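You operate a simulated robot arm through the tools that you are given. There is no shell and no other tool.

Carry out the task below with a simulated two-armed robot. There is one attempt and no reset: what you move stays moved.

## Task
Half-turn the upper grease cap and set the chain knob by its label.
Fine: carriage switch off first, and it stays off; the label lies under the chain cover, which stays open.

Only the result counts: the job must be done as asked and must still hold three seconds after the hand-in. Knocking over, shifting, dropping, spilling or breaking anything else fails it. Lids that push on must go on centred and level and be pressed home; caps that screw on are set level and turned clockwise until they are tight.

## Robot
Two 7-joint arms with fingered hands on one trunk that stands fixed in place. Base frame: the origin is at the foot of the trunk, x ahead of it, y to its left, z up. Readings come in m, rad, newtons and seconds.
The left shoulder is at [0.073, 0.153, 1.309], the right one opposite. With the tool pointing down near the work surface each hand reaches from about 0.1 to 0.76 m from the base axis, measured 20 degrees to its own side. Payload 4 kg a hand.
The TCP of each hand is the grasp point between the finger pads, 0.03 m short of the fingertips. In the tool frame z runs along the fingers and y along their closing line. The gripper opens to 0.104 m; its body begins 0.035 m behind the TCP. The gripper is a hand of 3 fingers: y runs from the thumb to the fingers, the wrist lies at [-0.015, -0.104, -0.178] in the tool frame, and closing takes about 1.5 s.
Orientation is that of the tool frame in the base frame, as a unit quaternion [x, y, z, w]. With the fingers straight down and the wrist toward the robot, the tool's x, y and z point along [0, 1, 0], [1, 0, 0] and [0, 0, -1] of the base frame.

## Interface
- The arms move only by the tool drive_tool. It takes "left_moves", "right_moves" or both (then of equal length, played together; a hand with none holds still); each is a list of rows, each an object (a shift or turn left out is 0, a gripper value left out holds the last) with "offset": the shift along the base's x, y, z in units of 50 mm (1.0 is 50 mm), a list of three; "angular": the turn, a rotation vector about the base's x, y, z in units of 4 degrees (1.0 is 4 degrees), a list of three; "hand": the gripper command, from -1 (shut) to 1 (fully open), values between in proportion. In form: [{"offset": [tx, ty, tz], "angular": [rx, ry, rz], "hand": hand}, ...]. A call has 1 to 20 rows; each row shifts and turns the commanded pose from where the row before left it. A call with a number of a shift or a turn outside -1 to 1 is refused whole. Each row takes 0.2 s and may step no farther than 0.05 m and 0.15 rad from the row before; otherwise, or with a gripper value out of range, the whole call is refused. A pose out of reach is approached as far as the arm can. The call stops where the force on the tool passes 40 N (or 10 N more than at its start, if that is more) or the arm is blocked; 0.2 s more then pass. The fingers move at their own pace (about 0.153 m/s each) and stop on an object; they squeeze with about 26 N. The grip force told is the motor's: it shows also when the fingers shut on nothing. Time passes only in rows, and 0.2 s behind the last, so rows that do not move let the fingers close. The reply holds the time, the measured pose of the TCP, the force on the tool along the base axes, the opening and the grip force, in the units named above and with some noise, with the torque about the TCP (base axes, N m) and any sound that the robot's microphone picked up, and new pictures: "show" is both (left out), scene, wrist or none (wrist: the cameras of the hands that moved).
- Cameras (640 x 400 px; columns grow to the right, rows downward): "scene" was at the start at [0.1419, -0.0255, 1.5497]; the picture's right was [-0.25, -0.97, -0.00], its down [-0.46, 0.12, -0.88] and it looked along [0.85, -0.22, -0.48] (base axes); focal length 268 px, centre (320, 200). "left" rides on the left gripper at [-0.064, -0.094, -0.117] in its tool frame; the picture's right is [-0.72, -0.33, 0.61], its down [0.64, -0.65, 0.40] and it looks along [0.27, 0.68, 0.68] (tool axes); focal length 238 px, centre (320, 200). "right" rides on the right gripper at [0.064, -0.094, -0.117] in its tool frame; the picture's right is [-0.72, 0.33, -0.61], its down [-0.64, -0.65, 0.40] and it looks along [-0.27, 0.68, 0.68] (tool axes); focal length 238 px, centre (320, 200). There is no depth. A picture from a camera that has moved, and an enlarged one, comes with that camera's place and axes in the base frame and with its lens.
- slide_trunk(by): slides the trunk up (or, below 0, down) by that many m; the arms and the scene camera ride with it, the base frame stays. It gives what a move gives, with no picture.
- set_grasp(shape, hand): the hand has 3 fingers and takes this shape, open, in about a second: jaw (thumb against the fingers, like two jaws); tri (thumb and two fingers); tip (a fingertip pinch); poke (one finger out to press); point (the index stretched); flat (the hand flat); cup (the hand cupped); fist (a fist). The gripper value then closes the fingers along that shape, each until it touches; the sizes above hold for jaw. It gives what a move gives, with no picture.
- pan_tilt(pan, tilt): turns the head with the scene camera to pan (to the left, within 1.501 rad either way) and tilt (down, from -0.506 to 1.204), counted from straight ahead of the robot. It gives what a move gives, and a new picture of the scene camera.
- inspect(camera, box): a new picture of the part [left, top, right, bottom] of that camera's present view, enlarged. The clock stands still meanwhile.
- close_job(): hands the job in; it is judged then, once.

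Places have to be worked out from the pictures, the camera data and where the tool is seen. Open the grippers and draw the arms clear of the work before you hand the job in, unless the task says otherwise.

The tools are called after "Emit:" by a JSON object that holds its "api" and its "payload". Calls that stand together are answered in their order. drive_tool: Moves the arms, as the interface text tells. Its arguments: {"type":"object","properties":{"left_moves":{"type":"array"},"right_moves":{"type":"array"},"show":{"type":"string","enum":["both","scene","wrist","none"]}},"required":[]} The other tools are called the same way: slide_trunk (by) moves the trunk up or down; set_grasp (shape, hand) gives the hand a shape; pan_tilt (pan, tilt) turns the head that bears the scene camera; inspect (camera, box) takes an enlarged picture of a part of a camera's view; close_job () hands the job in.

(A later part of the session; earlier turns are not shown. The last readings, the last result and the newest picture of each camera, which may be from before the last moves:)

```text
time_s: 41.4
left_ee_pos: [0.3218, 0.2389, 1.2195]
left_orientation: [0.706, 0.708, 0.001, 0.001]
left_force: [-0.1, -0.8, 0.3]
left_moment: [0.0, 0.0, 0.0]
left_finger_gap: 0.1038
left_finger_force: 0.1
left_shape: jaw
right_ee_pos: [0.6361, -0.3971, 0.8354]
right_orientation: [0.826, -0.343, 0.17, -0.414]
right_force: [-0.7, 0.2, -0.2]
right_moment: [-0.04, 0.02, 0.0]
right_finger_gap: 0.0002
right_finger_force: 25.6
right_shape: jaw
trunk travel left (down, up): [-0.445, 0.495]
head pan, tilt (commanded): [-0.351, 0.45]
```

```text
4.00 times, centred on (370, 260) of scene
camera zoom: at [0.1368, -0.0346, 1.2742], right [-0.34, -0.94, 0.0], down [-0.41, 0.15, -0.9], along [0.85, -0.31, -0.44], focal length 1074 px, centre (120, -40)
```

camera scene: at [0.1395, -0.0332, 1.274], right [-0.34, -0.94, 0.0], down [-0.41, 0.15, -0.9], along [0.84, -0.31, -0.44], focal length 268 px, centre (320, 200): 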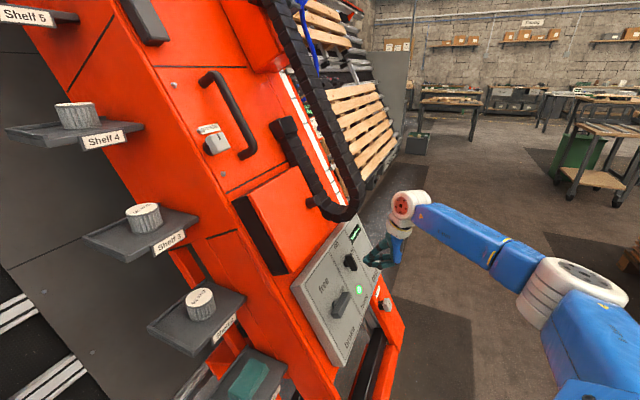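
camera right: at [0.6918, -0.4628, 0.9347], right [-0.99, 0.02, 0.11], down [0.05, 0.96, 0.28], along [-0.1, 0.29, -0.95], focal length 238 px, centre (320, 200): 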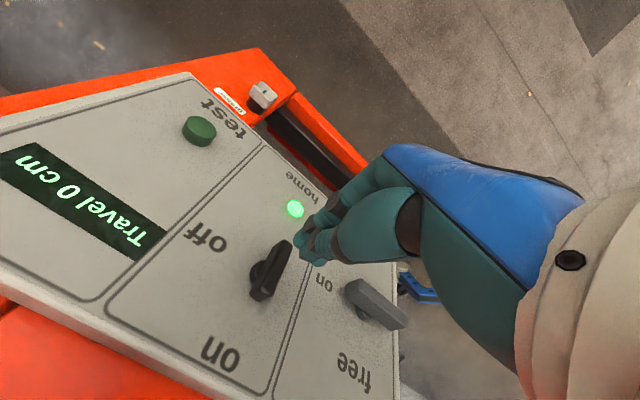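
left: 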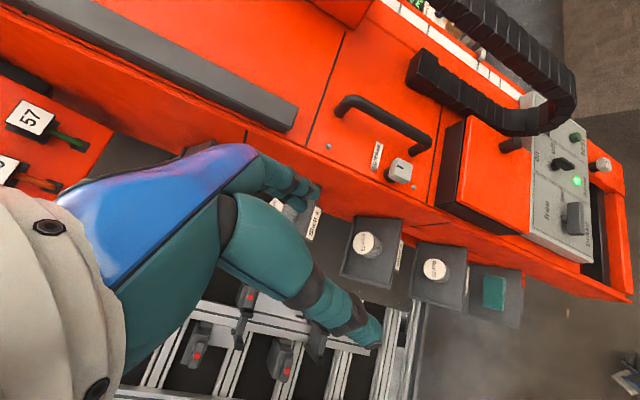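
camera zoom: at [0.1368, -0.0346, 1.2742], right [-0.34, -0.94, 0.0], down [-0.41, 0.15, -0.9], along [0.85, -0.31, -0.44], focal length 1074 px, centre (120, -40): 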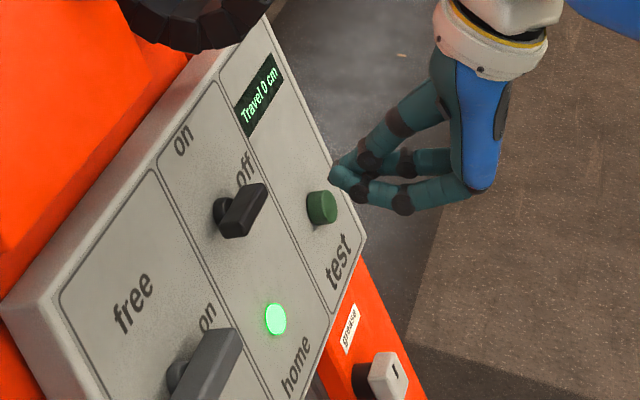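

The black bar now lies straight across, in line with "off" and parallel to the grey bar beside it. Next the chain cover: I back off, turn the hand back and rise to a spot in front of the cover's black knob (about [0.74, -0.23, 0.96]).

Emit:
{"api": "drive_tool", "payload": {"right_moves": [{"offset": [-0.56, -0.56, 0.6], "hand": 0.4}, {"offset": [-0.56, -0.56, 0.6]}, {"offset": [0.078, 0.16, 0.233], "angular": [-0.85, -0.85, 0.9]}, {"offset": [0.078, 0.16, 0.233], "angular": [-0.85, -0.85, 0.9]}, {"offset": [0.078, 0.16, 0.233], "angular": [-0.85, -0.85, 0.9]}, {"offset": [0.078, 0.16, 0.233], "angular": [-0.85, -0.85, 0.9]}, {"offset": [0.078, 0.16, 0.233], "angular": [-0.85, -0.85, 0.9]}, {"offset": [0.078, 0.16, 0.233], "angular": [-0.85, -0.85, 0.9]}, {"offset": [0.078, 0.16, 0.233], "angular": [-0.85, -0.85, 0.9]}, {"offset": [0.078, 0.16, 0.233], "angular": [-0.85, -0.85, 0.9]}, {"offset": [0.078, 0.16, 0.233], "angular": [-0.85, -0.85, 0.9]}, {"offset": [0.078, 0.16, 0.233], "angular": [-0.85, -0.85, 0.9]}, {"offset": [0.078, 0.16, 0.233], "angular": [-0.85, -0.85, 0.9]}, {"offset": [0.078, 0.16, 0.233], "angular": [-0.85, -0.85, 0.9]}, {"offset": [0.078, 0.16, 0.233], "angular": [-0.85, -0.85, 0.9]}, {"offset": [0.078, 0.16, 0.233], "angular": [-0.85, -0.85, 0.9]}, {"offset": [0.078, 0.16, 0.233], "angular": [-0.85, -0.85, 0.9]}], "show": "both"}}

Emit:
{"api": "inspect", "payload": {"camera": "right", "box": [60, 120, 380, 400]}}

Emit:
{"api": "inspect", "payload": {"camera": "scene", "box": [220, 110, 400, 290]}}

```text
time_s: 45.0
left_ee_pos: [0.3249, 0.2409, 1.2172]
left_orientation: [0.707, 0.708, -0.001, -0.001]
left_force: [0.5, -0.2, 0.2]
left_moment: [0.03, 0.01, -0.02]
left_finger_gap: 0.1035
left_finger_force: 0.1
left_shape: jaw
right_ee_pos: [0.6416, -0.3303, 1.0701]
right_orientation: [0.826, 0.343, 0.413, -0.171]
right_force: [0.4, 0.5, -0.2]
right_moment: [0.0, 0.03, 0.03]
right_finger_gap: 0.0727
right_finger_force: 0.1
right_shape: jaw
trunk travel left (down, up): [-0.445, 0.495]
head pan, tilt (commanded): [-0.351, 0.45]
camera scene: at [0.1391, -0.033, 1.274], right [-0.34, -0.94, 0.0], down [-0.41, 0.15, -0.9], along [0.84, -0.31, -0.44], focal length 268 px, centre (320, 200)
camera right: at [0.5347, -0.3044, 1.1933], right [-0.42, -0.88, -0.21], down [-0.5, 0.42, -0.76], along [0.75, -0.21, -0.62], focal length 238 px, centre (320, 200)
```

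scene: 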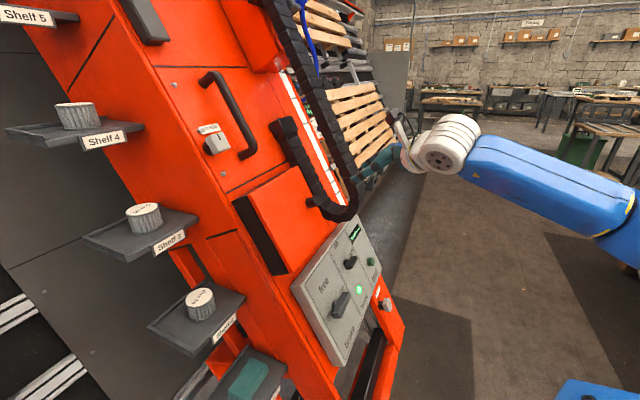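
right: 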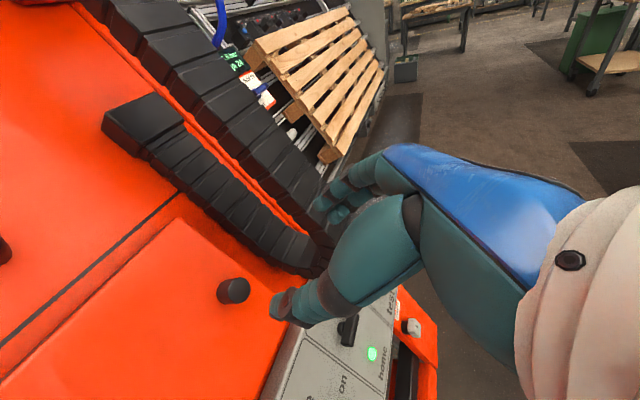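

```text
1.43 times, centred on (220, 260) of right
camera zoom: at [0.5347, -0.3044, 1.1933], right [-0.42, -0.88, -0.21], down [-0.5, 0.42, -0.76], along [0.75, -0.21, -0.62], focal length 340 px, centre (463, 114)
```

zoom: 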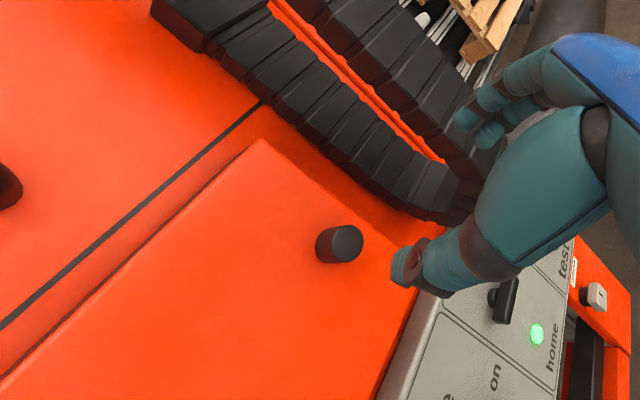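

```text
2.22 times, centred on (310, 200) of scene
camera zoom: at [0.1391, -0.033, 1.274], right [-0.34, -0.94, 0.0], down [-0.41, 0.15, -0.9], along [0.84, -0.31, -0.44], focal length 596 px, centre (342, 200)
```

zoom: 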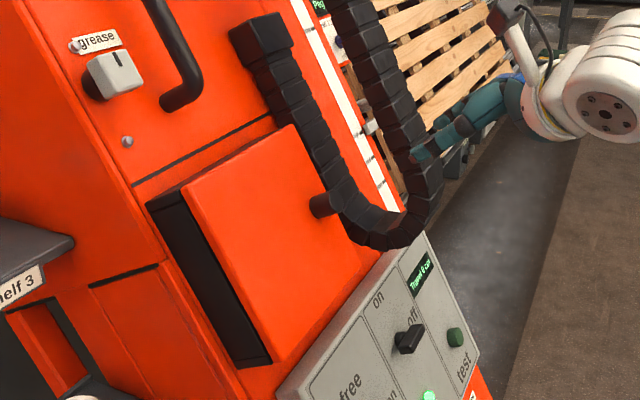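

The cover's knob is near its right-lower corner with the drag chain just to the right, so I will grip it with thumb above and fingers below. I turn the hand 90° here first.

Emit:
{"api": "drive_tool", "payload": {"right_moves": [{"angular": [0.85, 0.85, -0.9]}, {"angular": [0.85, 0.85, -0.9]}, {"angular": [0.85, 0.85, -0.9]}, {"angular": [0.85, 0.85, -0.9]}, {"angular": [0.85, 0.85, -0.9]}, {"angular": [0.85, 0.85, -0.9]}, {"angular": [0.85, 0.85, -0.9]}, {"angular": [0.85, 0.85, -0.9]}, {"angular": [0.85, 0.85, -0.9]}, {"angular": [0.85, 0.85, -0.9]}, {"angular": [0.85, 0.85, -0.9]}, {"angular": [0.85, 0.85, -0.9]}, {"angular": [0.85, 0.85, -0.9]}, {"angular": [0.85, 0.85, -0.9]}, {"angular": [0.85, 0.85, -0.9]}], "show": "both"}}

Emit:
{"api": "inspect", "payload": {"camera": "right", "box": [100, 100, 420, 380]}}

Emit:
{"api": "inspect", "payload": {"camera": "scene", "box": [220, 110, 400, 290]}}

```text
time_s: 48.2
left_ee_pos: [0.3258, 0.2409, 1.2182]
left_orientation: [0.707, 0.707, -0.001, 0.0]
left_force: [-0.1, -0.4, -0.1]
left_moment: [0.06, 0.0, -0.02]
left_finger_gap: 0.1034
left_finger_force: 0.1
left_shape: jaw
right_ee_pos: [0.6412, -0.332, 1.0713]
right_orientation: [0.826, -0.344, 0.171, -0.413]
right_force: [0.0, 0.6, -0.1]
right_moment: [0.01, -0.01, 0.02]
right_finger_gap: 0.0728
right_finger_force: 0.1
right_shape: jaw
trunk travel left (down, up): [-0.445, 0.495]
head pan, tilt (commanded): [-0.351, 0.45]
camera scene: at [0.1398, -0.0329, 1.2739], right [-0.34, -0.94, 0.0], down [-0.41, 0.15, -0.9], along [0.84, -0.31, -0.44], focal length 268 px, centre (320, 200)
camera right: at [0.6599, -0.4041, 1.2168], right [-0.99, 0.03, 0.11], down [0.06, 0.96, 0.28], along [-0.1, 0.29, -0.95], focal length 238 px, centre (320, 200)
```

scene: 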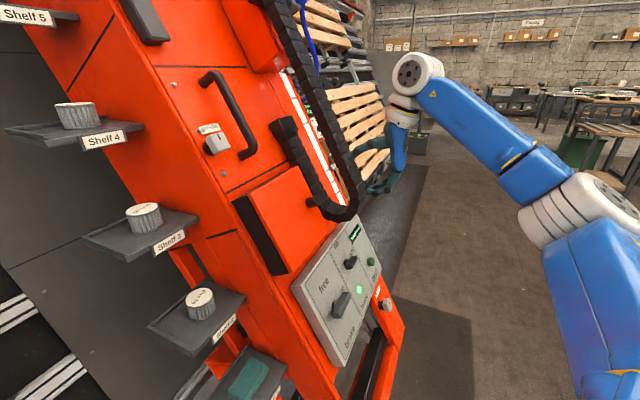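
right: 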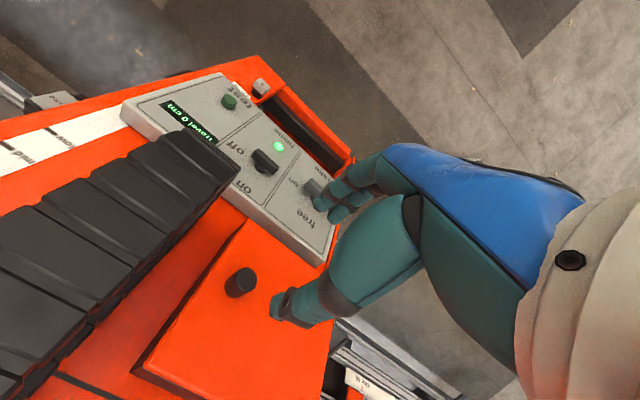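

```text
1.43 times, centred on (260, 240) of right
camera zoom: at [0.6599, -0.4041, 1.2168], right [-0.99, 0.03, 0.11], down [0.06, 0.96, 0.28], along [-0.1, 0.29, -0.95], focal length 340 px, centre (406, 143)
```

zoom: 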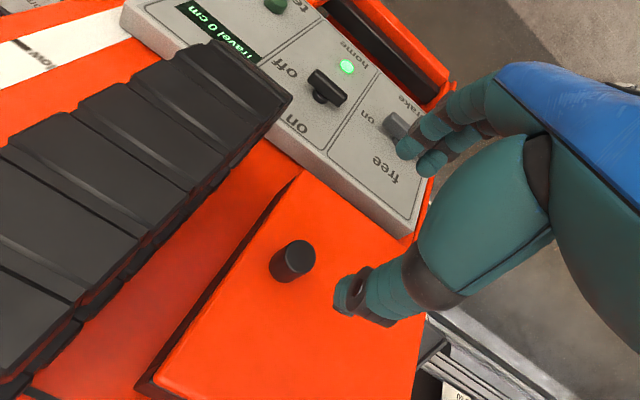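

```text
2.22 times, centred on (310, 200) of scene
camera zoom: at [0.1398, -0.0329, 1.2739], right [-0.34, -0.94, 0.0], down [-0.41, 0.15, -0.9], along [0.84, -0.31, -0.44], focal length 596 px, centre (342, 200)
```

zoom: 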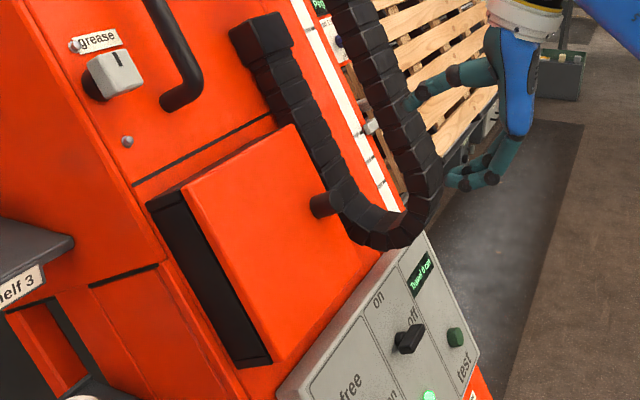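

Two wrist views agree on the knob's face at about [0.727, -0.237, 0.965], 0.167 m ahead of the TCP, with the chain well clear to the right. I approach 10 cm with small corrections.

Emit:
{"api": "drive_tool", "payload": {"right_moves": [{"offset": [0.324, 0.381, -0.446]}, {"offset": [0.324, 0.381, -0.446]}, {"offset": [0.324, 0.381, -0.446]}], "show": "none"}}

Emit:
{"api": "inspect", "payload": {"camera": "right", "box": [100, 100, 420, 380]}}

Emit:
{"api": "inspect", "payload": {"camera": "scene", "box": [240, 130, 400, 270]}}

```text
time_s: 49.0
left_ee_pos: [0.3248, 0.2421, 1.217]
left_orientation: [0.707, 0.707, -0.001, 0.0]
left_force: [0.1, 0.3, -0.1]
left_moment: [0.04, 0.0, 0.0]
left_finger_gap: 0.1036
left_finger_force: 0.1
left_shape: jaw
right_ee_pos: [0.6902, -0.2731, 1.0044]
right_orientation: [0.826, -0.344, 0.171, -0.413]
right_force: [-0.5, 0.1, 0.1]
right_moment: [-0.03, 0.0, 0.01]
right_finger_gap: 0.0728
right_finger_force: 0.0
right_shape: jaw
trunk travel left (down, up): [-0.445, 0.495]
head pan, tilt (commanded): [-0.351, 0.45]
```

```text
1.43 times, centred on (260, 240) of right
camera zoom: at [0.7093, -0.3459, 1.1497], right [-0.99, 0.03, 0.11], down [0.06, 0.96, 0.28], along [-0.1, 0.28, -0.95], focal length 340 px, centre (406, 143)
```

zoom: 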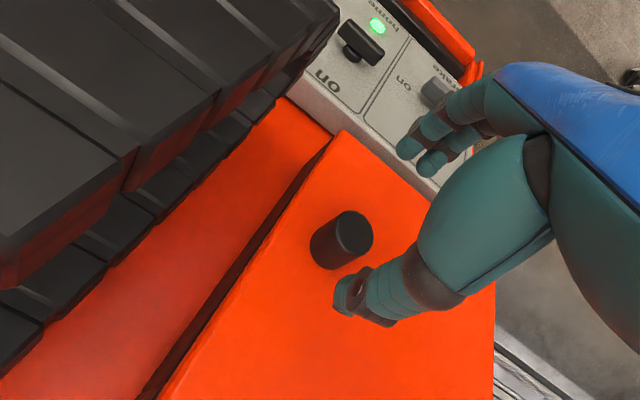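

```text
2.86 times, centred on (320, 200) of scene
camera zoom: at [0.1406, -0.0319, 1.2739], right [-0.34, -0.94, 0.0], down [-0.41, 0.15, -0.9], along [0.84, -0.31, -0.44], focal length 767 px, centre (320, 200)
```

zoom: 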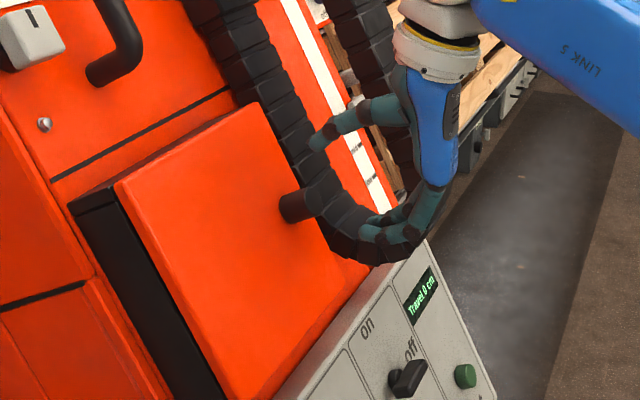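

The knob (about 24 mm across, 31 mm long) is now 58 mm ahead and well centred; the chain is 8 cm to the side. I advance 46 mm and close on it.

Emit:
{"api": "drive_tool", "payload": {"right_moves": [{"offset": [0.268, 0.283, -0.248]}, {"offset": [0.268, 0.283, -0.248]}, {"hand": 0}, {"hand": -0.5}, {"hand": -1}, {"hand": -1}, {"hand": -1}, {"hand": -1}], "show": "none"}}

Emit:
{"api": "inspect", "payload": {"camera": "right", "box": [100, 100, 420, 380]}}

Emit:
{"api": "inspect", "payload": {"camera": "scene", "box": [240, 130, 400, 270]}}

```text
time_s: 50.8
left_ee_pos: [0.3233, 0.2415, 1.2175]
left_orientation: [0.707, 0.708, -0.002, 0.001]
left_force: [0.3, -0.2, 0.4]
left_moment: [0.0, 0.02, 0.02]
left_finger_gap: 0.1039
left_finger_force: 0.0
left_shape: jaw
right_ee_pos: [0.7173, -0.2445, 0.979]
right_orientation: [0.826, -0.342, 0.171, -0.414]
right_force: [0.7, 0.1, 1.4]
right_moment: [0.06, -0.03, -0.09]
right_finger_gap: 0.0203
right_finger_force: 25.6
right_shape: jaw
trunk travel left (down, up): [-0.445, 0.495]
head pan, tilt (commanded): [-0.351, 0.45]
```

```text
1.43 times, centred on (260, 240) of right
camera zoom: at [0.7356, -0.3174, 1.1257], right [-0.99, 0.02, 0.11], down [0.05, 0.96, 0.28], along [-0.1, 0.28, -0.95], focal length 340 px, centre (406, 143)
```

zoom: 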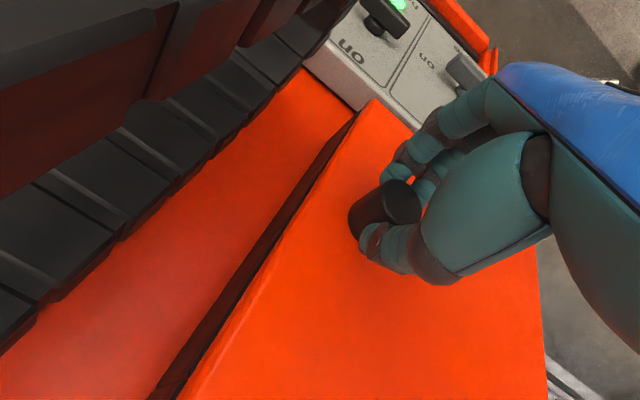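

```text
2.86 times, centred on (320, 200) of scene
camera zoom: at [0.1398, -0.0323, 1.274], right [-0.34, -0.94, 0.0], down [-0.41, 0.15, -0.9], along [0.84, -0.31, -0.44], focal length 767 px, centre (320, 200)
```

zoom: 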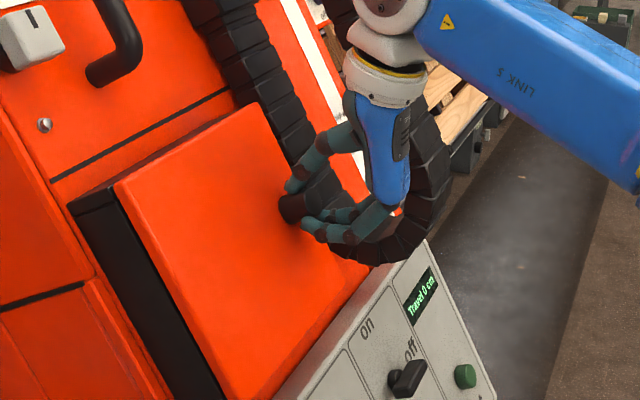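

The knob is held (gap 20 mm). I pull straight out 2 cm in small steps and watch how the cover moves.

Emit:
{"api": "drive_tool", "payload": {"right_moves": [{"offset": [-0.0565, -0.0566, 0.06]}, {"offset": [-0.0565, -0.0566, 0.06]}, {"offset": [-0.0565, -0.0566, 0.06]}, {"offset": [-0.0565, -0.0566, 0.06]}], "show": "none"}}

Emit:
{"api": "inspect", "payload": {"camera": "right", "box": [100, 100, 420, 380]}}

Emit:
{"api": "inspect", "payload": {"camera": "scene", "box": [240, 130, 400, 270]}}

```text
time_s: 51.8
left_ee_pos: [0.3239, 0.2437, 1.2175]
left_orientation: [0.707, 0.707, -0.001, 0.001]
left_force: [-0.7, -0.4, -0.1]
left_moment: [-0.01, -0.02, 0.0]
left_finger_gap: 0.1037
left_finger_force: 0.1
left_shape: jaw
right_ee_pos: [0.7051, -0.2533, 0.9895]
right_orientation: [0.827, -0.343, 0.169, -0.412]
right_force: [-9.3, 9.6, -12.8]
right_moment: [0.06, 0.39, 0.11]
right_finger_gap: 0.0197
right_finger_force: 25.8
right_shape: jaw
trunk travel left (down, up): [-0.445, 0.495]
head pan, tilt (commanded): [-0.351, 0.45]
```

```text
1.43 times, centred on (260, 240) of right
camera zoom: at [0.724, -0.3251, 1.1361], right [-0.99, 0.02, 0.11], down [0.05, 0.96, 0.28], along [-0.1, 0.28, -0.95], focal length 340 px, centre (406, 143)
```

zoom: 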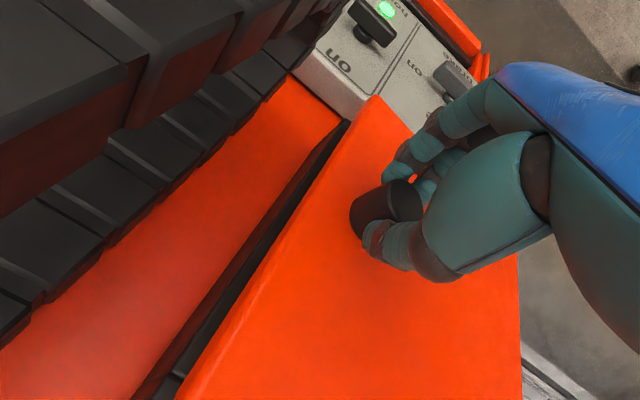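

```text
2.86 times, centred on (320, 200) of scene
camera zoom: at [0.1399, -0.0295, 1.2738], right [-0.34, -0.94, 0.0], down [-0.41, 0.15, -0.9], along [0.84, -0.31, -0.44], focal length 767 px, centre (320, 200)
```

zoom: 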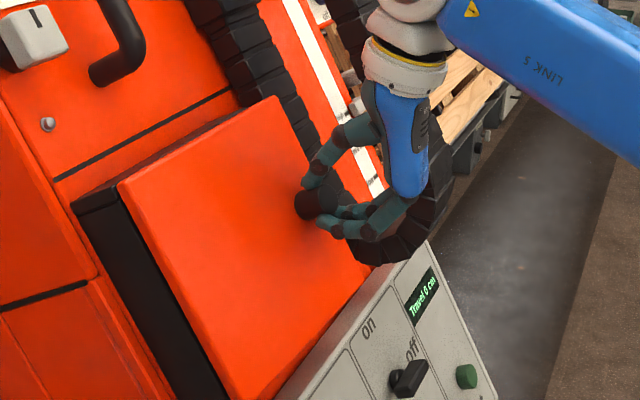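

The right edge lifts while the left edge stays: the cover is hinged on its left, about 0.2 m from the knob. I follow that arc, rotating the hand with the cover.

Emit:
{"api": "drive_tool", "payload": {"right_moves": [{"offset": [-0.302, -0.018, 0.17], "angular": [-0.53, -0.53, -1.0]}, {"offset": [-0.284, -0.084, 0.196], "angular": [-0.53, -0.53, -1.0]}, {"offset": [-0.298, -0.054, 0.188], "angular": [-0.53, -0.53, -1.0]}], "show": "none"}}

Emit:
{"api": "inspect", "payload": {"camera": "right", "box": [100, 100, 420, 380]}}

Emit:
{"api": "inspect", "payload": {"camera": "scene", "box": [220, 120, 400, 280]}}

```text
time_s: 52.6
left_ee_pos: [0.3259, 0.2434, 1.2158]
left_orientation: [0.706, 0.708, -0.002, 0.001]
left_force: [-0.4, 0.4, 0.2]
left_moment: [0.01, -0.01, 0.0]
left_finger_gap: 0.1034
left_finger_force: 0.1
left_shape: jaw
right_ee_pos: [0.6613, -0.2621, 1.0156]
right_orientation: [0.798, -0.394, 0.274, -0.364]
right_force: [-10.4, 11.3, -24.3]
right_moment: [0.16, 0.63, 0.06]
right_finger_gap: 0.0195
right_finger_force: 25.7
right_shape: jaw
trunk travel left (down, up): [-0.445, 0.495]
head pan, tilt (commanded): [-0.351, 0.45]
```

```text
1.43 times, centred on (260, 240) of right
camera zoom: at [0.6513, -0.3184, 1.1703], right [-0.97, 0.24, -0.01], down [0.23, 0.96, 0.19], along [0.05, 0.18, -0.98], focal length 340 px, centre (406, 143)
```

zoom: 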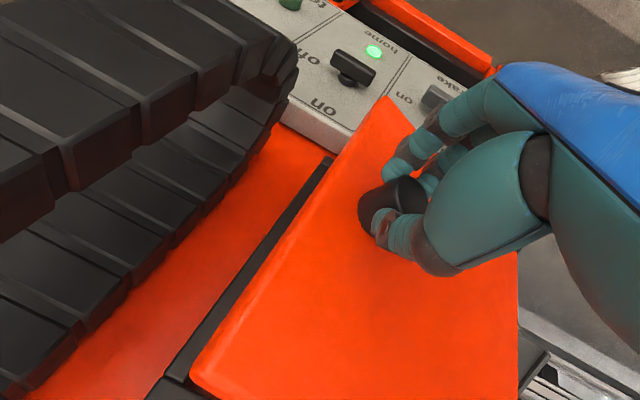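

```text
2.50 times, centred on (310, 200) of scene
camera zoom: at [0.1415, -0.0304, 1.2735], right [-0.34, -0.94, 0.0], down [-0.41, 0.15, -0.9], along [0.84, -0.31, -0.44], focal length 671 px, centre (345, 200)
```

zoom: 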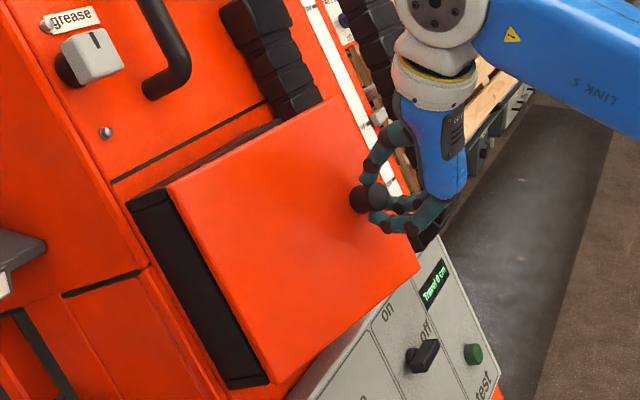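

The cover is open about 22°; the side forces suggest a tighter radius (about 0.16 m). I refit the arc and continue with smaller steps.

Emit:
{"api": "drive_tool", "payload": {"right_moves": [{"offset": [-0.262, 0.092, -0.06], "angular": [-0.53, -0.53, -1.0]}, {"offset": [-0.21, 0.016, 0.084], "angular": [-0.53, -0.53, -1.0]}, {"offset": [-0.212, 0.032, 0.078], "angular": [-0.53, -0.53, -1.0]}], "show": "none"}}

Emit:
{"api": "inspect", "payload": {"camera": "right", "box": [100, 100, 420, 380]}}

Emit:
{"api": "inspect", "payload": {"camera": "scene", "box": [220, 120, 400, 280]}}

```text
time_s: 53.4
left_ee_pos: [0.3255, 0.2419, 1.2167]
left_orientation: [0.707, 0.708, -0.001, 0.0]
left_force: [0.2, -0.2, -1.2]
left_moment: [0.02, -0.03, -0.02]
left_finger_gap: 0.104
left_finger_force: 0.1
left_shape: jaw
right_ee_pos: [0.6277, -0.2571, 1.0242]
right_orientation: [0.753, -0.438, 0.38, -0.311]
right_force: [-2.3, 3.9, -8.9]
right_moment: [0.12, 0.25, 0.06]
right_finger_gap: 0.02
right_finger_force: 26.0
right_shape: jaw
trunk travel left (down, up): [-0.445, 0.495]
head pan, tilt (commanded): [-0.351, 0.45]
```

```text
1.43 times, centred on (260, 240) of right
camera zoom: at [0.5896, -0.2915, 1.1806], right [-0.89, 0.42, -0.16], down [0.41, 0.9, 0.12], along [0.2, 0.04, -0.98], focal length 340 px, centre (406, 143)
```

zoom: 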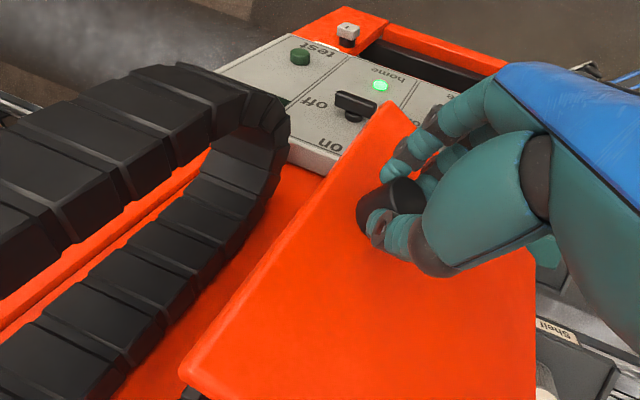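

```text
2.50 times, centred on (310, 200) of scene
camera zoom: at [0.1407, -0.0316, 1.2739], right [-0.34, -0.94, 0.0], down [-0.41, 0.15, -0.9], along [0.84, -0.31, -0.44], focal length 671 px, centre (345, 200)
```

zoom: 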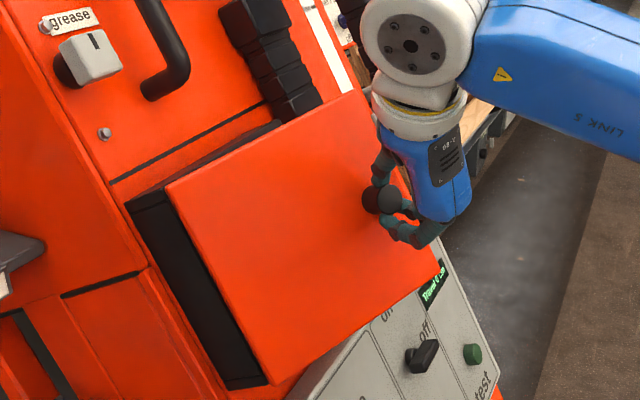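

The forces are low now and the arc fits. I continue opening to about 60°.

Emit:
{"api": "drive_tool", "payload": {"right_moves": [{"offset": [-0.21, 0.046, 0.072], "angular": [-0.53, -0.53, -1.0]}, {"offset": [-0.208, 0.062, 0.066], "angular": [-0.53, -0.53, -1.0]}, {"offset": [-0.206, 0.074, 0.058], "angular": [-0.53, -0.53, -1.0]}, {"offset": [-0.204, 0.088, 0.052], "angular": [-0.53, -0.53, -1.0]}, {"offset": [-0.2, 0.1, 0.044], "angular": [-0.53, -0.53, -1.0]}, {"offset": [-0.192, 0.112, 0.036], "angular": [-0.53, -0.53, -1.0]}], "show": "both"}}

```text
time_s: 54.8
left_ee_pos: [0.3264, 0.2426, 1.2174]
left_orientation: [0.706, 0.708, -0.001, -0.001]
left_force: [0.2, -0.1, -0.6]
left_moment: [-0.01, -0.01, 0.0]
left_finger_gap: 0.1034
left_finger_force: 0.0
left_shape: jaw
right_ee_pos: [0.5661, -0.2328, 1.0378]
right_orientation: [0.631, -0.504, 0.56, -0.186]
right_force: [-4.3, 3.5, -22.6]
right_moment: [0.54, 0.65, 0.07]
right_finger_gap: 0.0203
right_finger_force: 26.2
right_shape: jaw
trunk travel left (down, up): [-0.445, 0.495]
head pan, tilt (commanded): [-0.351, 0.45]
camera scene: at [0.1424, -0.0316, 1.2734], right [-0.34, -0.94, 0.0], down [-0.41, 0.15, -0.9], along [0.84, -0.31, -0.44], focal length 268 px, centre (320, 200)
camera right: at [0.4937, -0.2091, 1.183], right [-0.59, 0.67, -0.45], down [0.73, 0.68, 0.06], along [0.35, -0.29, -0.89], focal length 238 px, centre (320, 200)
```

scene: 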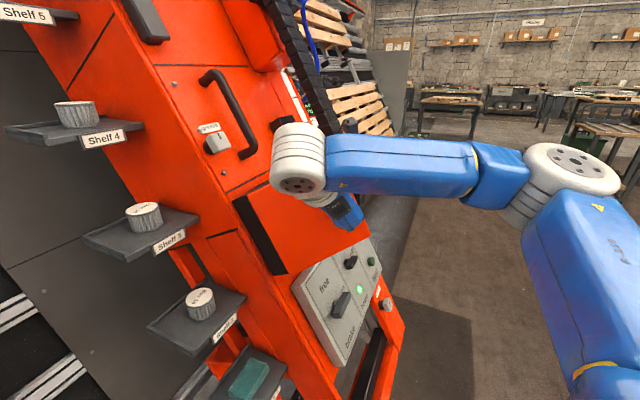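
right: 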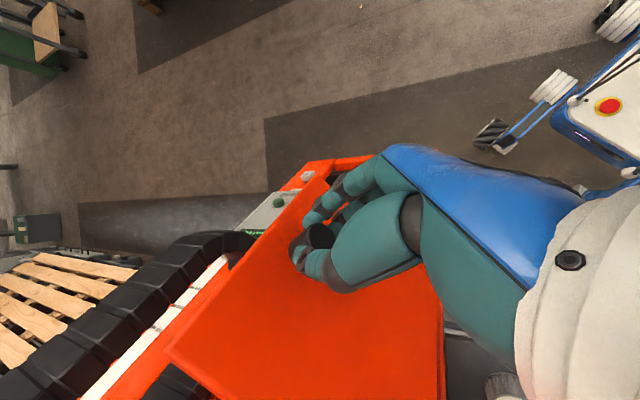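

The cover is about 60° open; the remaining load is mostly a downward misfit along the hinge line. I correct that and go on to about 72°.

Emit:
{"api": "drive_tool", "payload": {"right_moves": [{"offset": [-0.212, 0.102, -0.018], "angular": [-0.53, -0.53, -1.0]}, {"offset": [-0.186, 0.13, 0.006], "angular": [-0.4, -0.4, -0.76]}, {"offset": [-0.172, 0.148, 0.012], "angular": [-0.4, -0.4, -0.76]}, {"offset": [0, 0, 0]}], "show": "both"}}

```text
time_s: 55.8
left_ee_pos: [0.3271, 0.2431, 1.217]
left_orientation: [0.707, 0.707, -0.002, 0.0]
left_force: [0.4, -0.2, -0.1]
left_moment: [0.0, 0.01, -0.01]
left_finger_gap: 0.1035
left_finger_force: 0.1
left_shape: jaw
right_ee_pos: [0.5381, -0.2144, 1.0396]
right_orientation: [0.565, -0.521, 0.627, -0.131]
right_force: [-0.3, 3.5, -16.1]
right_moment: [0.5, 0.45, 0.1]
right_finger_gap: 0.0203
right_finger_force: 26.5
right_shape: jaw
trunk travel left (down, up): [-0.445, 0.495]
head pan, tilt (commanded): [-0.351, 0.45]
camera scene: at [0.1422, -0.0318, 1.2736], right [-0.34, -0.94, 0.0], down [-0.41, 0.15, -0.9], along [0.84, -0.31, -0.44], focal length 268 px, centre (320, 200)
camera right: at [0.4588, -0.1638, 1.1738], right [-0.42, 0.71, -0.56], down [0.83, 0.55, 0.08], along [0.37, -0.43, -0.82], focal length 238 px, centre (320, 200)
```

scene: 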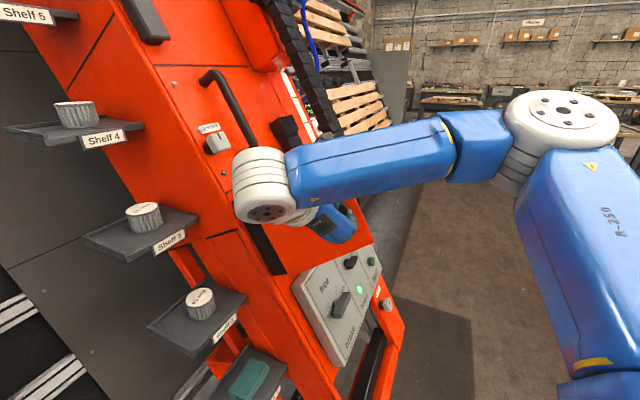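
right: 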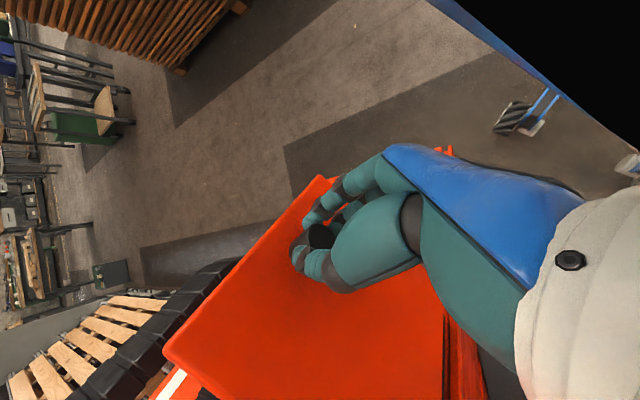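

The opening load is nearly nil, so the hinge is light. I carry on toward 84–88°.

Emit:
{"api": "drive_tool", "payload": {"right_moves": [{"offset": [-0.158, 0.164, -0.068], "angular": [-0.42, -0.42, -0.8]}, {"offset": [-0.154, 0.166, -0.008], "angular": [-0.42, -0.42, -0.8]}, {"offset": [-0.144, 0.176, -0.016], "angular": [-0.42, -0.42, -0.8]}, {"offset": [-0.134, 0.18, -0.026], "angular": [-0.42, -0.42, -0.8]}], "show": "both"}}

```text
time_s: 56.8
left_ee_pos: [0.3235, 0.2427, 1.2194]
left_orientation: [0.707, 0.707, -0.001, 0.001]
left_force: [-0.1, 0.6, 0.1]
left_moment: [-0.03, 0.02, -0.02]
left_finger_gap: 0.1035
left_finger_force: 0.1
left_shape: jaw
right_ee_pos: [0.5058, -0.1804, 1.0359]
right_orientation: [0.47, -0.534, 0.7, -0.055]
right_force: [-5.2, -4.8, -2.6]
right_moment: [0.19, 0.29, -0.12]
right_finger_gap: 0.0207
right_finger_force: 26.4
right_shape: jaw
trunk travel left (down, up): [-0.445, 0.495]
head pan, tilt (commanded): [-0.351, 0.45]
camera scene: at [0.1379, -0.0323, 1.2742], right [-0.34, -0.94, 0.0], down [-0.41, 0.15, -0.9], along [0.84, -0.31, -0.44], focal length 268 px, centre (320, 200)
camera right: at [0.4264, -0.0974, 1.1521], right [-0.18, 0.71, -0.68], down [0.92, 0.37, 0.13], along [0.35, -0.6, -0.72], focal length 238 px, centre (320, 200)
```

scene: 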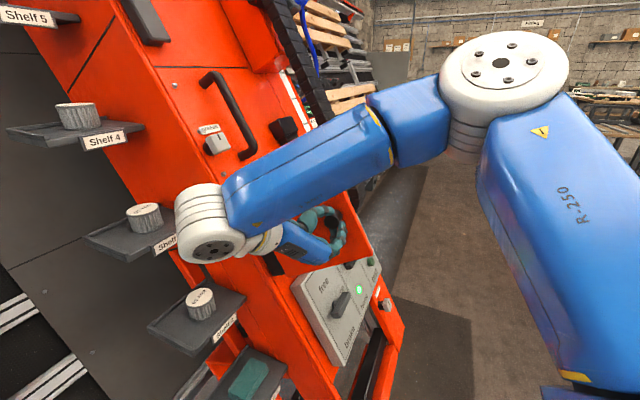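
right: 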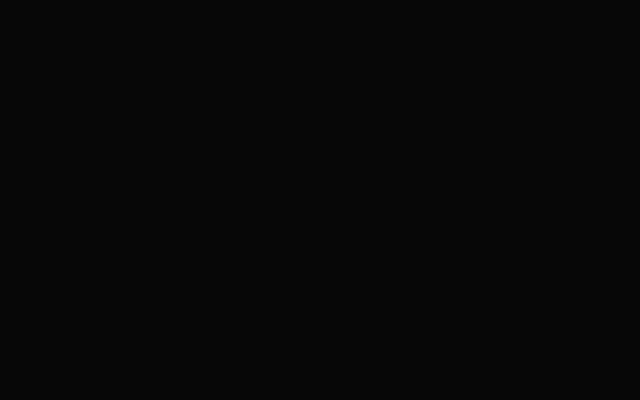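

The cover is near 88° open and the load on the knob is almost zero. I open the fingers and slide the hand out along the panel normal, so as not to drag the cover.

Emit:
{"api": "drive_tool", "payload": {"right_moves": [{"hand": 0.2}, {"hand": 0.5}, {"hand": 0.5}, {"offset": [-0.3, -0.3, 0.32]}, {"offset": [-0.5, -0.5, 0.54]}, {"offset": [-0.5, -0.5, 0.54]}], "show": "both"}}

```text
time_s: 58.2
left_ee_pos: [0.3211, 0.2406, 1.2191]
left_orientation: [0.707, 0.707, 0.0, 0.001]
left_force: [-0.6, -0.1, -0.3]
left_moment: [-0.01, -0.02, 0.0]
left_finger_gap: 0.1036
left_finger_force: 0.1
left_shape: jaw
right_ee_pos: [0.4401, -0.2447, 1.107]
right_orientation: [0.472, -0.534, 0.699, -0.058]
right_force: [-0.1, 0.1, 0.7]
right_moment: [-0.02, 0.0, 0.03]
right_finger_gap: 0.0776
right_finger_force: 0.0
right_shape: jaw
trunk travel left (down, up): [-0.445, 0.495]
head pan, tilt (commanded): [-0.351, 0.45]
camera scene: at [0.1366, -0.033, 1.2743], right [-0.34, -0.94, 0.0], down [-0.41, 0.15, -0.9], along [0.85, -0.31, -0.43], focal length 268 px, centre (320, 200)
camera right: at [0.361, -0.1622, 1.2232], right [-0.19, 0.71, -0.68], down [0.92, 0.37, 0.13], along [0.35, -0.6, -0.72], focal length 238 px, centre (320, 200)
```

scene: 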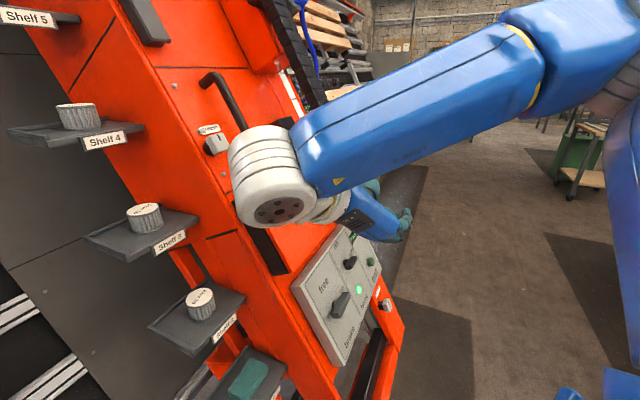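
right: 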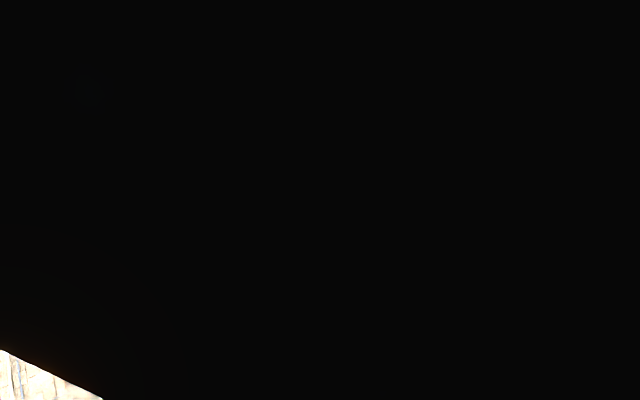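

The hand is free of the knob. I swing it away to the right while turning it back to face the machine, to reveal the cover.

Emit:
{"api": "drive_tool", "payload": {"right_moves": [{"offset": [0.07, -0.324, 0.05], "angular": [0.53, 0.53, 1.0]}, {"offset": [0.07, -0.324, 0.05], "angular": [0.53, 0.53, 1.0]}, {"offset": [0.07, -0.324, 0.05], "angular": [0.53, 0.53, 1.0]}, {"offset": [0.07, -0.324, 0.05], "angular": [0.53, 0.53, 1.0]}, {"offset": [0.07, -0.324, 0.05], "angular": [0.53, 0.53, 1.0]}, {"offset": [0.07, -0.324, 0.05], "angular": [0.53, 0.53, 1.0]}, {"offset": [0.07, -0.324, 0.05], "angular": [0.53, 0.53, 1.0]}, {"offset": [0.07, -0.324, 0.05], "angular": [0.53, 0.53, 1.0]}, {"offset": [0.07, -0.324, 0.05], "angular": [0.53, 0.53, 1.0]}, {"offset": [0.07, -0.324, 0.05], "angular": [0.53, 0.53, 1.0]}, {"offset": [0.07, -0.324, 0.05], "angular": [0.53, 0.53, 1.0]}, {"offset": [0.07, -0.324, 0.05], "angular": [0.53, 0.53, 1.0]}, {"offset": [0.07, -0.324, 0.05], "angular": [0.53, 0.53, 1.0]}, {"offset": [0.07, -0.324, 0.05], "angular": [0.53, 0.53, 1.0]}, {"offset": [0.07, -0.324, 0.05], "angular": [0.53, 0.53, 1.0]}, {"offset": [0.07, -0.324, 0.05], "angular": [0.53, 0.53, 1.0]}], "show": "both"}}

```text
time_s: 61.6
left_ee_pos: [0.3259, 0.239, 1.2186]
left_orientation: [0.707, 0.707, -0.001, -0.001]
left_force: [0.5, -0.1, -0.3]
left_moment: [0.02, -0.03, 0.0]
left_finger_gap: 0.1036
left_finger_force: 0.1
left_shape: jaw
right_ee_pos: [0.4996, -0.5047, 1.1436]
right_orientation: [0.811, -0.373, 0.23, -0.387]
right_force: [0.1, -0.4, 0.1]
right_moment: [0.0, 0.0, 0.03]
right_finger_gap: 0.0777
right_finger_force: 0.1
right_shape: jaw
trunk travel left (down, up): [-0.445, 0.495]
head pan, tilt (commanded): [-0.351, 0.45]
camera scene: at [0.1399, -0.0344, 1.2739], right [-0.34, -0.94, 0.0], down [-0.41, 0.15, -0.9], along [0.84, -0.31, -0.44], focal length 268 px, centre (320, 200)
camera right: at [0.5019, -0.5702, 1.2948], right [-0.99, 0.15, 0.04], down [0.15, 0.96, 0.23], along [-0.01, 0.23, -0.97], focal length 238 px, centre (320, 200)
```

scene: 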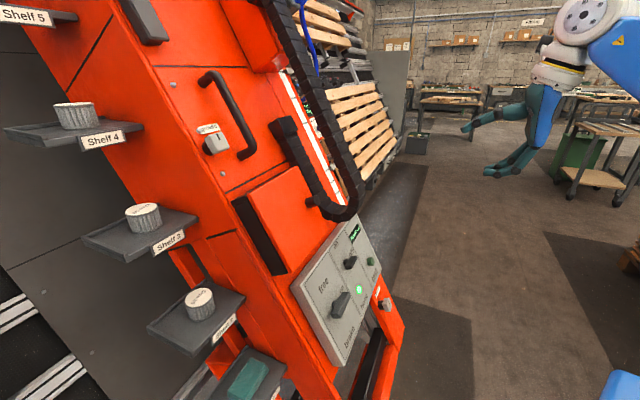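
right: 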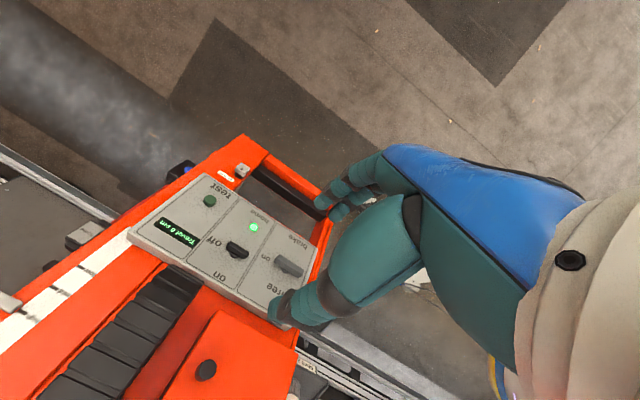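

The cover swung shut again by itself, so it must be opened past upright. I know the arc now: I go back to the knob and this time carry it beyond 90°.

Emit:
{"api": "drive_tool", "payload": {"right_moves": [{"offset": [0.4765, 0.579, -0.348], "angular": [0.437, 0.436, 0.83], "hand": 0.4}, {"offset": [0.4765, 0.579, -0.348], "angular": [0.437, 0.436, 0.83]}, {"offset": [0.4765, 0.579, -0.348]}, {"offset": [0.4765, 0.579, -0.348]}, {"offset": [0.4765, 0.579, -0.348]}, {"offset": [0.4765, 0.579, -0.348]}, {"offset": [0.4765, 0.579, -0.348]}, {"offset": [0.4765, 0.579, -0.348]}], "show": "none"}}

Emit:
{"api": "inspect", "payload": {"camera": "right", "box": [100, 100, 420, 380]}}

Emit:
{"api": "inspect", "payload": {"camera": "scene", "box": [220, 120, 400, 280]}}

```text
time_s: 63.4
left_ee_pos: [0.3257, 0.2433, 1.218]
left_orientation: [0.707, 0.708, -0.001, 0.0]
left_force: [-0.7, 0.1, 0.1]
left_moment: [-0.03, 0.02, -0.05]
left_finger_gap: 0.1037
left_finger_force: 0.1
left_shape: jaw
right_ee_pos: [0.6906, -0.2727, 1.0057]
right_orientation: [0.826, -0.345, 0.173, -0.411]
right_force: [-0.2, -0.2, -0.1]
right_moment: [0.0, 0.03, -0.02]
right_finger_gap: 0.0734
right_finger_force: 0.1
right_shape: jaw
trunk travel left (down, up): [-0.445, 0.495]
head pan, tilt (commanded): [-0.351, 0.45]
```

```text
1.43 times, centred on (260, 240) of right
camera zoom: at [0.7089, -0.3442, 1.1508], right [-0.99, 0.03, 0.11], down [0.06, 0.96, 0.28], along [-0.09, 0.28, -0.95], focal length 340 px, centre (406, 143)
```

zoom: 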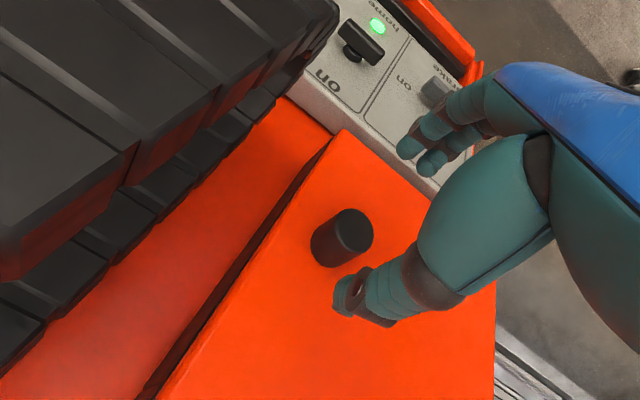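

```text
2.50 times, centred on (310, 200) of scene
camera zoom: at [0.1412, -0.0311, 1.2738], right [-0.34, -0.94, 0.0], down [-0.41, 0.15, -0.9], along [0.84, -0.31, -0.44], focal length 671 px, centre (345, 200)
```

zoom: 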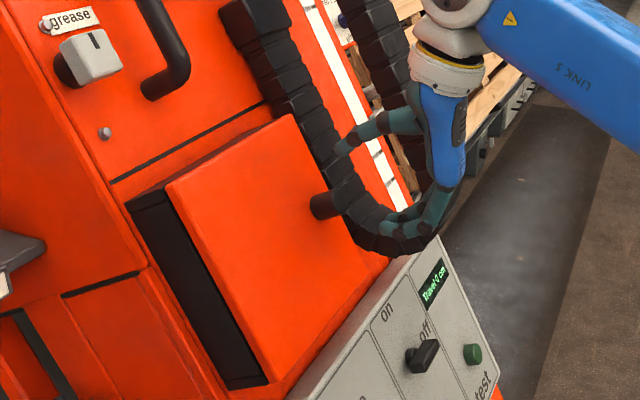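

Same pose as before. I shift the left arm a bit further out of the way while the right hand moves in and grips the knob.

Emit:
{"api": "drive_tool", "payload": {"right_moves": [{"offset": [0.268, 0.283, -0.248]}, {"offset": [0.268, 0.283, -0.248]}, {"hand": 0}, {"hand": -0.5}, {"hand": -1}, {"hand": -1}, {"hand": -1}, {"hand": -1}], "left_moves": [{"offset": [-0.1, 0.4, 0.2]}, {"offset": [-0.1, 0.4, 0.2]}, {"offset": [-0.1, 0.4, 0.2]}, {"offset": [-0.1, 0.4, 0.2]}, {"offset": [-0.1, 0.4, 0.2]}, {"offset": [-0.1, 0.4, 0.2]}, {"offset": [0, 0, 0]}, {"offset": [0, 0, 0]}], "show": "none"}}

Emit:
{"api": "inspect", "payload": {"camera": "right", "box": [100, 100, 420, 380]}}

```text
time_s: 65.2
left_ee_pos: [0.3004, 0.3585, 1.276]
left_orientation: [0.707, 0.708, -0.001, 0.002]
left_force: [-0.3, 0.2, -0.6]
left_moment: [-0.02, -0.03, 0.01]
left_finger_gap: 0.1037
left_finger_force: 0.0
left_shape: jaw
left hand out of reach, approached as far as the arm can: row 6
right_ee_pos: [0.7167, -0.2444, 0.9804]
right_orientation: [0.826, -0.343, 0.172, -0.413]
right_force: [0.4, 0.2, 0.0]
right_moment: [0.03, -0.03, -0.03]
right_finger_gap: 0.0203
right_finger_force: 26.1
right_shape: jaw
trunk travel left (down, up): [-0.445, 0.495]
head pan, tilt (commanded): [-0.351, 0.45]
```

```text
1.43 times, centred on (260, 240) of right
camera zoom: at [0.7342, -0.3163, 1.1274], right [-0.99, 0.03, 0.11], down [0.06, 0.96, 0.28], along [-0.09, 0.28, -0.95], focal length 340 px, centre (406, 143)
```

zoom: 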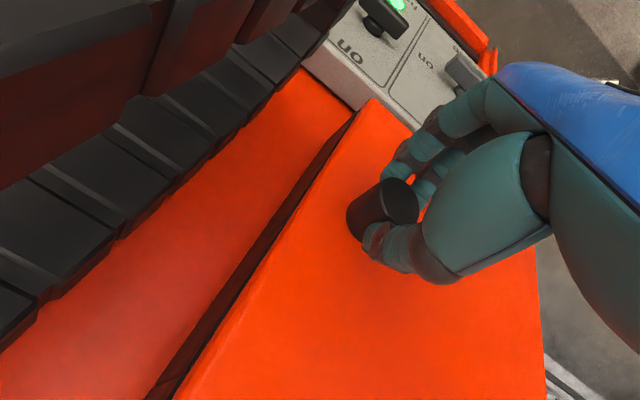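

The knob is gripped again with no side load. I run the refined arc up to about 60°.

Emit:
{"api": "drive_tool", "payload": {"right_moves": [{"offset": [-0.228, -0.107, 0.14], "angular": [-0.53, -0.53, -1.0]}, {"offset": [-0.237, -0.085, 0.133], "angular": [-0.53, -0.53, -1.0]}, {"offset": [-0.249, -0.062, 0.127], "angular": [-0.53, -0.53, -1.0]}, {"offset": [-0.256, -0.041, 0.12], "angular": [-0.53, -0.53, -1.0]}, {"offset": [-0.26, -0.017, 0.112], "angular": [-0.53, -0.53, -1.0]}, {"offset": [-0.267, 0.005, 0.104], "angular": [-0.53, -0.53, -1.0]}, {"offset": [-0.267, 0.03, 0.093], "angular": [-0.53, -0.53, -1.0]}, {"offset": [-0.267, 0.049, 0.085], "angular": [-0.53, -0.53, -1.0]}, {"offset": [-0.267, 0.072, 0.071], "angular": [-0.53, -0.53, -1.0]}, {"offset": [-0.26, 0.096, 0.062], "angular": [-0.53, -0.53, -1.0]}, {"offset": [-0.256, 0.115, 0.047], "angular": [-0.53, -0.53, -1.0]}, {"offset": [-0.247, 0.135, 0.039], "angular": [-0.53, -0.53, -1.0]}], "show": "scene"}}

```text
time_s: 67.8
left_ee_pos: [0.3037, 0.3627, 1.2747]
left_orientation: [0.707, 0.707, -0.003, 0.001]
left_force: [0.3, -1.0, 0.5]
left_moment: [-0.04, 0.02, -0.03]
left_finger_gap: 0.1035
left_finger_force: 0.1
left_shape: jaw
right_ee_pos: [0.5647, -0.2317, 1.0354]
right_orientation: [0.631, -0.503, 0.561, -0.184]
right_force: [2.4, 17.1, -25.1]
right_moment: [0.67, 0.61, 0.19]
right_finger_gap: 0.0198
right_finger_force: 26.2
right_shape: jaw
trunk travel left (down, up): [-0.445, 0.495]
head pan, tilt (commanded): [-0.351, 0.45]
camera scene: at [0.1441, -0.0264, 1.2734], right [-0.34, -0.94, 0.01], down [-0.41, 0.14, -0.9], along [0.84, -0.31, -0.44], focal length 268 px, centre (320, 200)
```

scene: 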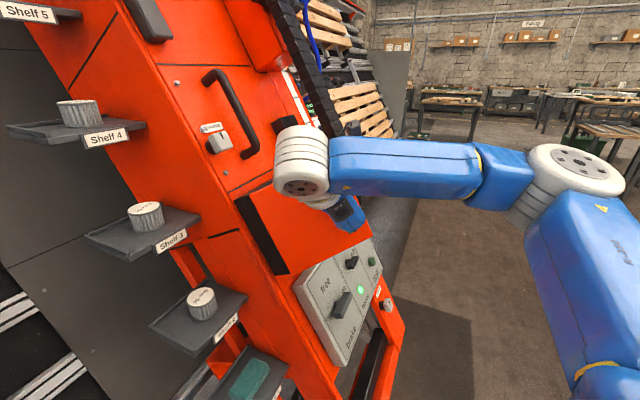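

The load has grown on the radial side, so I trim the path about 4 mm toward the hinge and continue to about 90°.

Emit:
{"api": "drive_tool", "payload": {"right_moves": [{"offset": [0.024, 0.024, -0.088]}, {"offset": [-0.238, 0.154, 0.024], "angular": [-0.53, -0.53, -1.0]}, {"offset": [-0.226, 0.173, 0.01], "angular": [-0.53, -0.53, -1.0]}, {"offset": [-0.212, 0.187, -0.002], "angular": [-0.53, -0.53, -1.0]}, {"offset": [-0.197, 0.204, -0.014], "angular": [-0.32, -0.32, -0.6]}, {"offset": [-0.181, 0.218, -0.028], "angular": [-0.32, -0.32, -0.6]}, {"offset": [-0.162, 0.228, -0.04], "angular": [-0.32, -0.32, -0.6]}], "show": "scene"}}

```text
time_s: 69.4
left_ee_pos: [0.2998, 0.3603, 1.2776]
left_orientation: [0.708, 0.707, -0.001, 0.002]
left_force: [0.4, 0.0, -0.3]
left_moment: [-0.01, -0.02, -0.04]
left_finger_gap: 0.1037
left_finger_force: 0.2
left_shape: jaw
right_ee_pos: [0.5017, -0.1761, 1.0336]
right_orientation: [0.495, -0.532, 0.683, -0.076]
right_force: [-3.9, -3.1, 3.1]
right_moment: [0.02, 0.1, -0.22]
right_finger_gap: 0.0199
right_finger_force: 25.4
right_shape: jaw
trunk travel left (down, up): [-0.445, 0.495]
head pan, tilt (commanded): [-0.351, 0.45]
camera scene: at [0.1371, -0.0307, 1.2744], right [-0.34, -0.94, 0.0], down [-0.41, 0.15, -0.9], along [0.85, -0.31, -0.43], focal length 268 px, centre (320, 200)
```

scene: 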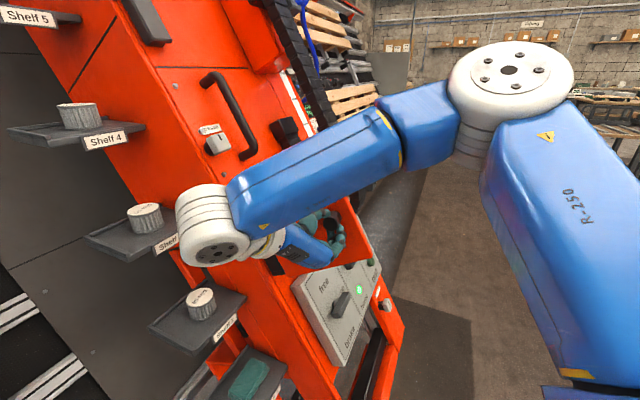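

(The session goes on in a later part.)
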